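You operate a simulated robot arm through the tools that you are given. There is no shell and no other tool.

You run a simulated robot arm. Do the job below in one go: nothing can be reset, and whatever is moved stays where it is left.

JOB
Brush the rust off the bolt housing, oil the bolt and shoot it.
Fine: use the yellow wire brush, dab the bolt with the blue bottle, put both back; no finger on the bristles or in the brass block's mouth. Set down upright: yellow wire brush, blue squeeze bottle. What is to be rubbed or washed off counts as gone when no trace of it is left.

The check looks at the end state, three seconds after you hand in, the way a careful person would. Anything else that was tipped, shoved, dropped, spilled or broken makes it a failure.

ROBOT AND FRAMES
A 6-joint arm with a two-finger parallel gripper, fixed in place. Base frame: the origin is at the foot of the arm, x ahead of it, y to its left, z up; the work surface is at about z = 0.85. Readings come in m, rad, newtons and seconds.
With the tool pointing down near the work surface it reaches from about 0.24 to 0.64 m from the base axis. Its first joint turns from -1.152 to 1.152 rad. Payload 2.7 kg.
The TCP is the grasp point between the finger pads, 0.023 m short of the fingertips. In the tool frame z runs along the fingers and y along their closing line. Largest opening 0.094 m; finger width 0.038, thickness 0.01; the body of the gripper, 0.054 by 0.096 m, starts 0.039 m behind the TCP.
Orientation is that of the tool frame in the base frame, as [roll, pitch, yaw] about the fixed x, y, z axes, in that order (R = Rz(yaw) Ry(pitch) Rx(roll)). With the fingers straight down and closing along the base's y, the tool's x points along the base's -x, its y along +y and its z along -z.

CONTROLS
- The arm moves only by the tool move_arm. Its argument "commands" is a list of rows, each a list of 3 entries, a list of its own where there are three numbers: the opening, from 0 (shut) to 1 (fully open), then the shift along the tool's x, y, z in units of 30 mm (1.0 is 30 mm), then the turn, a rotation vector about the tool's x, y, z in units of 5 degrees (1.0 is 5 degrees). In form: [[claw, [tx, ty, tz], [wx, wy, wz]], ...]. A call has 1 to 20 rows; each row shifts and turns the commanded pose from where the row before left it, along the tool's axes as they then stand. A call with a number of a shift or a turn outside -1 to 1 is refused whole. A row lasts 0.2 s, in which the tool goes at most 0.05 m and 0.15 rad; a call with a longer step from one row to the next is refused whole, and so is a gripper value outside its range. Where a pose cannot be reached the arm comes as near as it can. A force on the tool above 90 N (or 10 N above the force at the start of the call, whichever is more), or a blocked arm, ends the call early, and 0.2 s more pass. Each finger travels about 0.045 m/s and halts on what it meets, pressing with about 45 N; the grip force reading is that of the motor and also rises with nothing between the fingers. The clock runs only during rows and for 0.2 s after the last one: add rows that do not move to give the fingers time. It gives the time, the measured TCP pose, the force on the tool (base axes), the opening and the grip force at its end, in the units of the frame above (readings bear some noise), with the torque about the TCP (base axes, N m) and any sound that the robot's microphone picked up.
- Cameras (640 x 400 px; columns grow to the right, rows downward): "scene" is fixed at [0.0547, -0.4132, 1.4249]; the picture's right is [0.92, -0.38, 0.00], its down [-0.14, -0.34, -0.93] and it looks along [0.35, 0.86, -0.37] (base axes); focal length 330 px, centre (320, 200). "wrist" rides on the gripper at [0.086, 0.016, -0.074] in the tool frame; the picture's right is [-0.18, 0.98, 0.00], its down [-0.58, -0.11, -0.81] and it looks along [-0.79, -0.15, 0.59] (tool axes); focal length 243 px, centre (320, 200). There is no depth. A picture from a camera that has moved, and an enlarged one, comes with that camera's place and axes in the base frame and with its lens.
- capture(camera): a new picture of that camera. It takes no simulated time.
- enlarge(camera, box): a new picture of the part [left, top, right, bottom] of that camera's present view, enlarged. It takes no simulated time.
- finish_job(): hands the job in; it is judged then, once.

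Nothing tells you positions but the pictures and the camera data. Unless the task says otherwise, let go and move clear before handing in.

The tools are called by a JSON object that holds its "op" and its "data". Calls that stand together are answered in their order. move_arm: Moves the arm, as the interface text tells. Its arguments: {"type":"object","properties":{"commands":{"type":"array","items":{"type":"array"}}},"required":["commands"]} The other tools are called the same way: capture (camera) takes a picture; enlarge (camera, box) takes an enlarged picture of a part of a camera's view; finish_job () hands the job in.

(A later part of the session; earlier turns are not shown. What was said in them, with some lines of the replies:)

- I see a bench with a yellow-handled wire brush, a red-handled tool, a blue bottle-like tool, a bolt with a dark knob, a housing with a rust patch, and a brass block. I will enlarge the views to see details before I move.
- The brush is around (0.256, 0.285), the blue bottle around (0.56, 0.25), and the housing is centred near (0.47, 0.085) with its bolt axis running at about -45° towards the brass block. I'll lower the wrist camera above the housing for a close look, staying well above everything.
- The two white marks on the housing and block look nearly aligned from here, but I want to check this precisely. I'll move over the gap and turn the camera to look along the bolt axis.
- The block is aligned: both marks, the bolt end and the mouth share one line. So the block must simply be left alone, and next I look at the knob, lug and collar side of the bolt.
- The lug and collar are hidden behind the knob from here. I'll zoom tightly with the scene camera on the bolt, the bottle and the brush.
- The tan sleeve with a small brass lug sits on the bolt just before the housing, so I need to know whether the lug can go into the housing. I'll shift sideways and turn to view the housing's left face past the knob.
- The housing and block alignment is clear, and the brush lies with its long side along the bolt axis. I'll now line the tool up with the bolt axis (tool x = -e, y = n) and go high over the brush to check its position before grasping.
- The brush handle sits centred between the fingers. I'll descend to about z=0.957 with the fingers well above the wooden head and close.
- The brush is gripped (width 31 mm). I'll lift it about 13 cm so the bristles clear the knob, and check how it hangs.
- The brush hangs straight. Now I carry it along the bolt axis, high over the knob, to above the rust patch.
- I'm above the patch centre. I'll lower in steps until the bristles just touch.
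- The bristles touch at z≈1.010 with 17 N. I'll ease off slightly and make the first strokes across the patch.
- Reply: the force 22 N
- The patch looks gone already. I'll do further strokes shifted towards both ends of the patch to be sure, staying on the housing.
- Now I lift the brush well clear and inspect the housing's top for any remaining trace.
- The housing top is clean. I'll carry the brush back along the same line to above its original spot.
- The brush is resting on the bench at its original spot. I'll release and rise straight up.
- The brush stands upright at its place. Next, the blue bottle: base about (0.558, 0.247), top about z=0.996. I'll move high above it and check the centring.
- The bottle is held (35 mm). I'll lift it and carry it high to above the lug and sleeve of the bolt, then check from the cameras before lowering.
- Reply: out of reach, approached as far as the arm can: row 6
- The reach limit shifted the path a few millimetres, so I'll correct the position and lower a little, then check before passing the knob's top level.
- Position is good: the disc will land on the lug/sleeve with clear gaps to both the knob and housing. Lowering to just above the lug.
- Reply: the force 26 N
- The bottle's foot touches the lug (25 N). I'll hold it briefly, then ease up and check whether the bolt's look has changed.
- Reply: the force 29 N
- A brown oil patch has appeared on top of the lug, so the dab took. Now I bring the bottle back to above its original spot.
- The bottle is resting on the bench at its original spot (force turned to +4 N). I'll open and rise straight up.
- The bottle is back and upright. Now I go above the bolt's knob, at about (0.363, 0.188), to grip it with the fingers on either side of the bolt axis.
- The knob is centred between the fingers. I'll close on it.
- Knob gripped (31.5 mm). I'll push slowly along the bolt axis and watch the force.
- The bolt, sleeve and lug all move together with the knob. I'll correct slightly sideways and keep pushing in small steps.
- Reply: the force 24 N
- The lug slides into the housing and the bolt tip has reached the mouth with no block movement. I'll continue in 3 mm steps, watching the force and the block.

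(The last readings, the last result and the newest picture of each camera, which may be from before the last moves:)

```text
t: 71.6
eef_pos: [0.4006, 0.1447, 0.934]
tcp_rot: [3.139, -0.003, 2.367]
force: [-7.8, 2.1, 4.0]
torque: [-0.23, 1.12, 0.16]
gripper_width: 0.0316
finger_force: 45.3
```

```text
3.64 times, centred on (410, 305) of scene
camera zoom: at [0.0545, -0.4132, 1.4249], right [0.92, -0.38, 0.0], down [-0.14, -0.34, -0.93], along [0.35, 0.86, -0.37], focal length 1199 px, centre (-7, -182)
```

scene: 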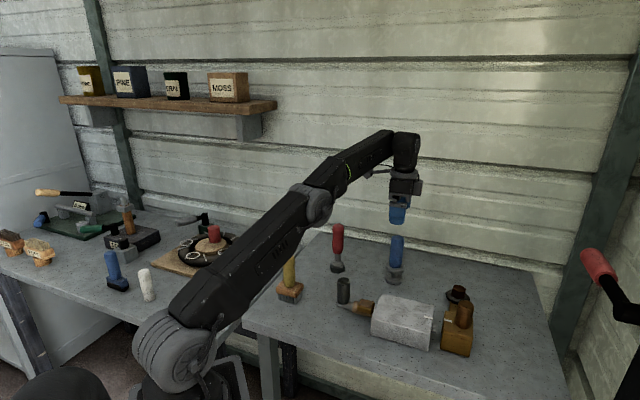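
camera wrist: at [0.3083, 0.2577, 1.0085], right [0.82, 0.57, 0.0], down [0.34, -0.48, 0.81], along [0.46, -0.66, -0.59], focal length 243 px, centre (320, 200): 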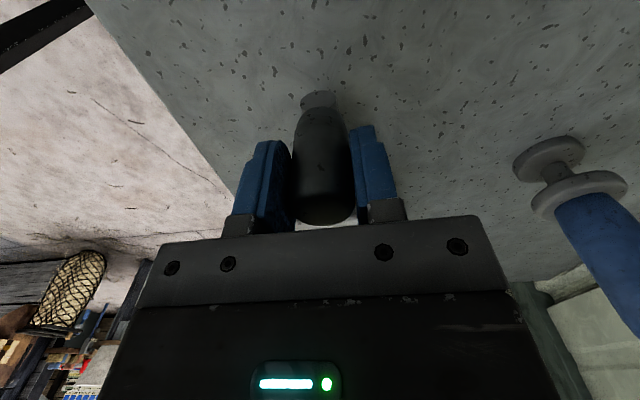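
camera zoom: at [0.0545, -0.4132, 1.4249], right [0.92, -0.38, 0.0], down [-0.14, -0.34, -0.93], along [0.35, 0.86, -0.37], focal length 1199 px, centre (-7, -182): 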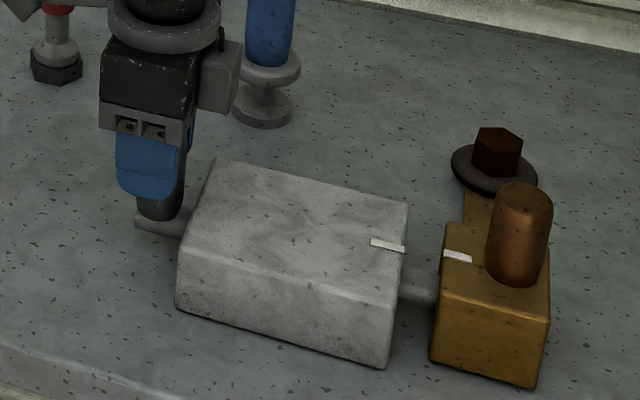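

{"op": "move_arm", "data": {"commands": [[0.2, [-0.1, 0, 0], [0, 0, 0]], [0.2, [0, 0, 0], [0, 0, 0]]]}}

{"op": "move_arm", "data": {"commands": [[0.2, [-0.1, 0, 0], [0, 0, 0]], [0.2, [0, 0, 0], [0, 0, 0]]]}}

{"op": "enlarge", "data": {"camera": "scene", "box": [340, 260, 420, 320]}}

{"op": "enlarge", "data": {"camera": "scene", "box": [420, 290, 476, 360]}}

```text
t: 72.2
eef_pos: [0.4022, 0.1421, 0.9349]
tcp_rot: [3.139, -0.003, 2.368]
force: [-14.8, 1.3, 9.1]
torque: [-0.52, 0.46, -0.21]
gripper_width: 0.0317
finger_force: 44.9
```

```text
t: 72.8
eef_pos: [0.4033, 0.1417, 0.9325]
tcp_rot: [-3.141, -0.003, 2.369]
force: [-31.2, 19.1, 14.9]
torque: [-0.38, 0.39, -0.08]
gripper_width: 0.0317
finger_force: 45.0
```

```text
6.67 times, centred on (380, 290) of scene
camera zoom: at [0.0537, -0.4128, 1.4251], right [0.92, -0.38, 0.0], down [-0.14, -0.34, -0.93], along [0.35, 0.86, -0.37], focal length 2199 px, centre (-80, -400)
```

zoom: 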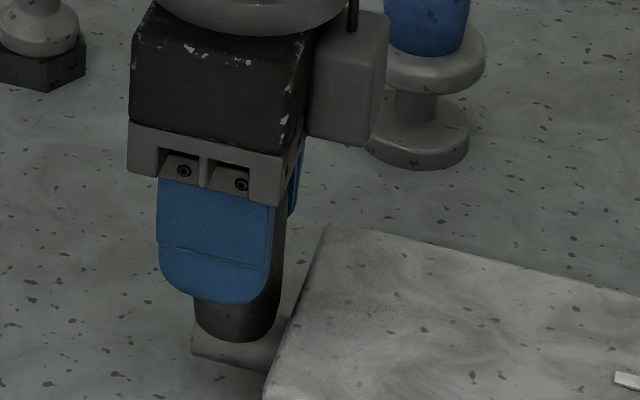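

```text
5.71 times, centred on (448, 325) of scene
camera zoom: at [0.0537, -0.4128, 1.4251], right [0.92, -0.38, 0.0], down [-0.14, -0.34, -0.93], along [0.35, 0.86, -0.37], focal length 1884 px, centre (-411, -514)
```

zoom: 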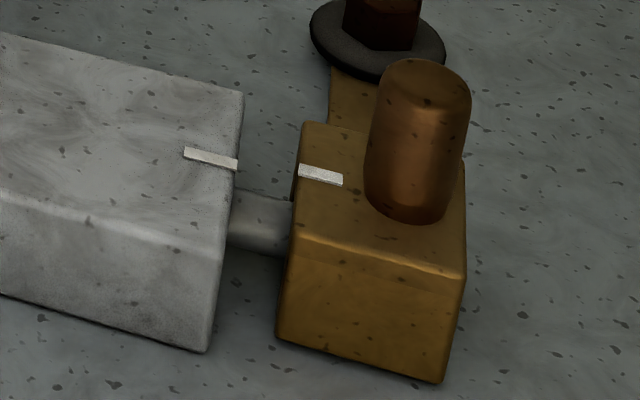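

The bolt has reached its end stop (force rose to ~36 N after about 60 mm of travel) and the block hasn't moved. I'll relax the push before letting go.

{"op": "move_arm", "data": {"commands": [[0.2, [0.05, 0, 0], [0, 0, 0]], [0.2, [0, 0, 0], [0, 0, 0]]]}}

```text
t: 73.4
eef_pos: [0.4018, 0.1416, 0.9337]
tcp_rot: [-3.142, -0.002, 2.366]
force: [-17.3, 13.1, 9.1]
torque: [0.09, 1.25, -0.1]
gripper_width: 0.0316
finger_force: 44.9
```

{"op": "move_arm", "data": {"commands": [[0.2, [0.04, 0, 0], [0, 0, 0]], [0.2, [0, 0, 0], [0, 0, 0]]]}}

{"op": "enlarge", "data": {"camera": "scene", "box": [330, 250, 490, 360]}}

```text
t: 74.0
eef_pos: [0.4023, 0.1417, 0.9344]
tcp_rot: [3.139, -0.001, 2.369]
force: [-7.8, 2.4, 5.0]
torque: [-0.09, 1.03, -0.25]
gripper_width: 0.0317
finger_force: 44.9
```

```text
3.64 times, centred on (410, 305) of scene
camera zoom: at [0.0544, -0.4132, 1.4249], right [0.92, -0.38, 0.0], down [-0.14, -0.34, -0.93], along [0.35, 0.86, -0.37], focal length 1199 px, centre (-7, -182)
```

zoom: 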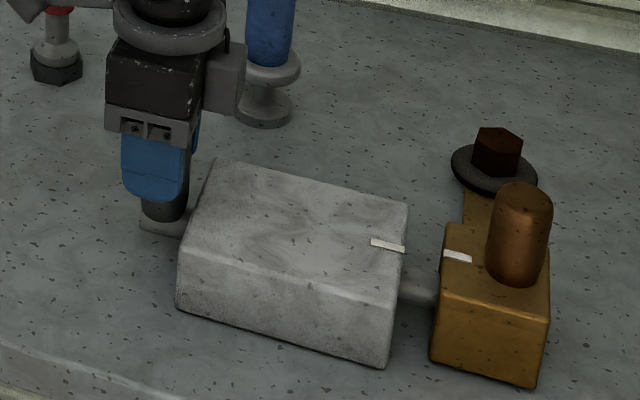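

Residual force is small now. I'll open the fingers and rise straight up.

{"op": "move_arm", "data": {"commands": [[0.45, [0, 0, 0], [0, 0, 0]], [0.7, [0, 0, 0], [0, 0, 0]], [1, [0, 0, 0], [0, 0, 0]], [1, [0, 0, 0], [0, 0, 0]], [1, [0, 0, 0], [0, 0, 0]], [1, [0, 0, 0], [0, 0, 0]], [1, [0, 0, -0.5], [0, 0, 0]], [1, [0, 0, -0.8], [0, 0, 0]], [1, [0, 0, -0.8], [0, 0, 0]], [1, [0, 0, -0.8], [0, 0, 0]], [1, [0, 0, -0.8], [0, 0, 0]], [1, [0, 0, -0.8], [0, 0, 0]], [1, [0, 0, 0], [0, 0, 0]]]}}

{"op": "enlarge", "data": {"camera": "scene", "box": [330, 250, 490, 360]}}

{"op": "capture", "data": {"camera": "wrist"}}

{"op": "capture", "data": {"camera": "scene"}}

```text
t: 76.8
eef_pos: [0.4009, 0.1424, 1.0693]
tcp_rot: [3.14, -0.001, 2.368]
force: [0.0, 0.2, -0.7]
torque: [0.0, 0.02, 0.02]
gripper_width: 0.0941
finger_force: 0.0
```

```text
3.64 times, centred on (410, 305) of scene
camera zoom: at [0.0547, -0.4132, 1.4249], right [0.92, -0.38, 0.0], down [-0.14, -0.34, -0.93], along [0.35, 0.86, -0.37], focal length 1199 px, centre (-7, -182)
```

zoom: 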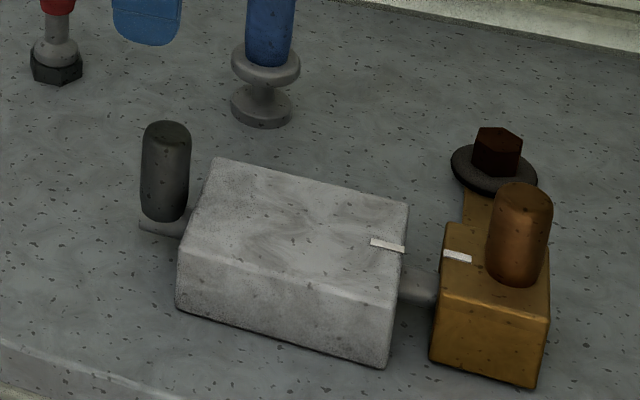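

```text
taken
camera wrist: at [0.3495, 0.2146, 1.1438], right [0.82, 0.57, 0.0], down [0.34, -0.49, 0.81], along [0.46, -0.66, -0.59], focal length 243 px, centre (320, 200)
```

wrist: 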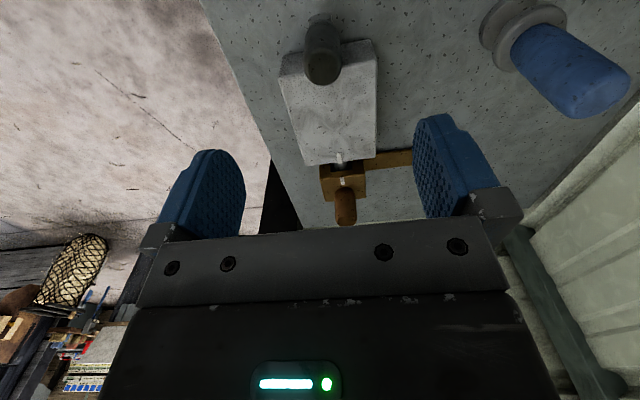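

```text
taken
```

scene: 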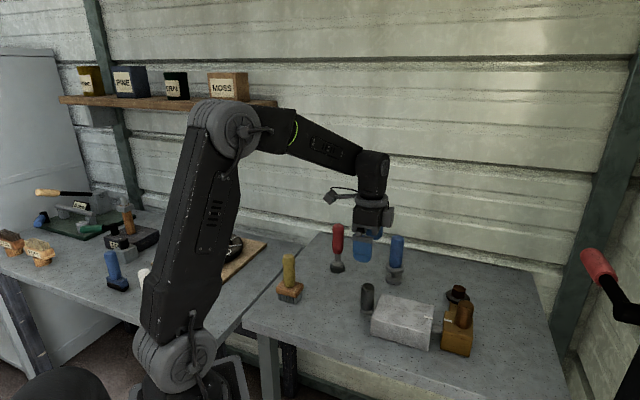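

The bolt now runs into the block's mouth. I'll inspect closely that the rust is fully gone and that the bolt sits properly in the mouth.

{"op": "enlarge", "data": {"camera": "wrist", "box": [260, 20, 400, 180]}}

{"op": "enlarge", "data": {"camera": "scene", "box": [364, 290, 440, 352]}}

{"op": "enlarge", "data": {"camera": "wrist", "box": [310, 140, 380, 230]}}

```text
2.50 times, centred on (330, 100) of wrist
camera zoom: at [0.3495, 0.2146, 1.1438], right [0.82, 0.57, 0.0], down [0.34, -0.49, 0.81], along [0.46, -0.66, -0.59], focal length 606 px, centre (295, 450)
```

zoom: 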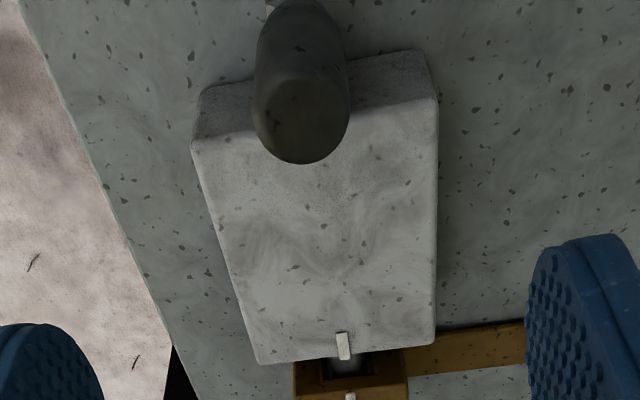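

```text
6.45 times, centred on (402, 321) of scene
camera zoom: at [0.0547, -0.4132, 1.4249], right [0.92, -0.38, 0.0], down [-0.14, -0.34, -0.93], along [0.35, 0.86, -0.37], focal length 2128 px, centre (-209, -581)
```

zoom: 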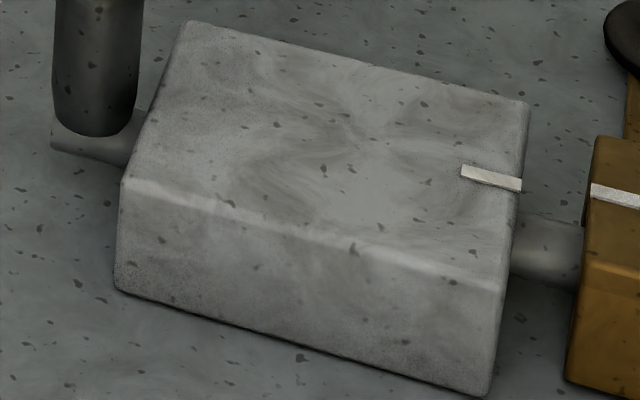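

```text
4.44 times, centred on (345, 185) of wrist
camera zoom: at [0.3495, 0.2146, 1.1438], right [0.82, 0.57, 0.0], down [0.34, -0.49, 0.81], along [0.46, -0.66, -0.59], focal length 1078 px, centre (209, 267)
```

zoom: 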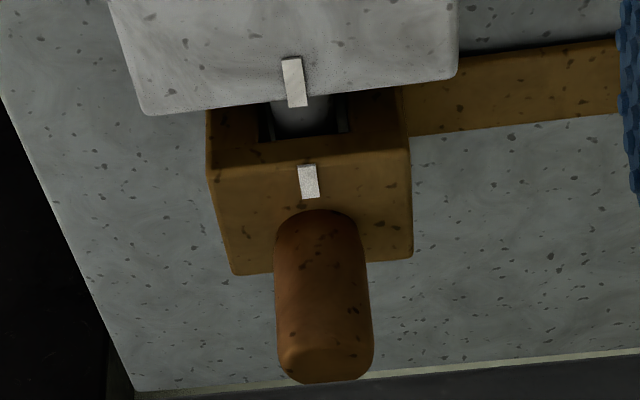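

Housing is clean, the bolt is centred deep in the mouth, the block is unmoved, and brush and bottle stand upright at their spots. I'll raise the arm a bit further clear and take a last look.

{"op": "move_arm", "data": {"commands": [[1, [0, 0, -0.8], [0, 0, 0]], [1, [0, 0, -0.8], [0, 0, 0]], [1, [0, 0, -0.8], [0, 0, 0]], [1, [0, 0, 0], [0, 0, 0]], [1, [0, 0, 0], [0, 0, 0]]]}}

{"op": "enlarge", "data": {"camera": "scene", "box": [240, 210, 500, 370]}}

{"op": "enlarge", "data": {"camera": "scene", "box": [250, 250, 330, 310]}}

```text
t: 78.0
eef_pos: [0.4025, 0.1422, 1.141]
tcp_rot: [3.139, -0.002, 2.369]
force: [0.6, 0.3, -0.2]
torque: [0.01, 0.0, -0.01]
gripper_width: 0.0937
finger_force: 0.1
```

```text
2.46 times, centred on (370, 290) of scene
camera zoom: at [0.0547, -0.4132, 1.4249], right [0.92, -0.38, 0.0], down [-0.14, -0.34, -0.93], along [0.35, 0.86, -0.37], focal length 812 px, centre (197, -22)
```

zoom: 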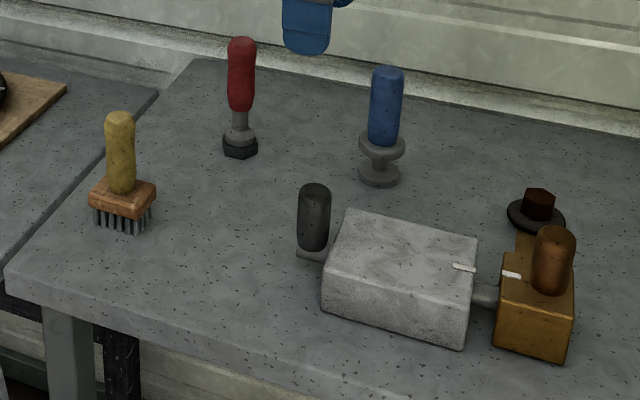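

```text
6.67 times, centred on (290, 280) of scene
camera zoom: at [0.0547, -0.4132, 1.4249], right [0.92, -0.38, 0.0], down [-0.14, -0.34, -0.93], along [0.35, 0.86, -0.37], focal length 2199 px, centre (520, -333)
```

zoom: 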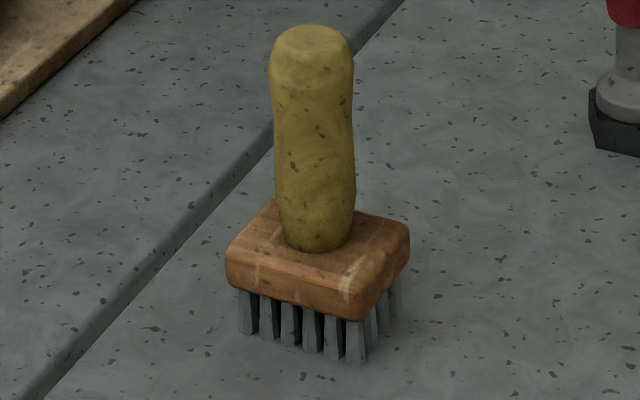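

The housing is clean and the bolt is oiled and shot home into the mouth. The brush and bottle stand upright in their places, nothing else has moved, and the arm is clear, so I hand the job in.

{"op": "finish_job", "data": {}}

```text
The job is handed in.
```

I brushed the rust off the bolt housing, oiled the bolt and shot it home. The job is handed in, and I have not been told the verdict.

- **Rust:** I used the yellow wire brush. No trace of rust shows on the housing's top from either camera.
- **Oil:** I dabbed the blue bottle once on the brass lug on top of the bolt. An oil patch appeared there.
- **Bolt:** I gripped the knob and slid it about 60 mm until it met a firm stop. The tip sits centred in the brass block's mouth, and the block did not move.
- **Tools and bench:** The brush and the bottle both stand upright within a few millimetres of where they started. Nothing else on the bench looked disturbed, and the fingers never touched the bristles or entered the mouth.
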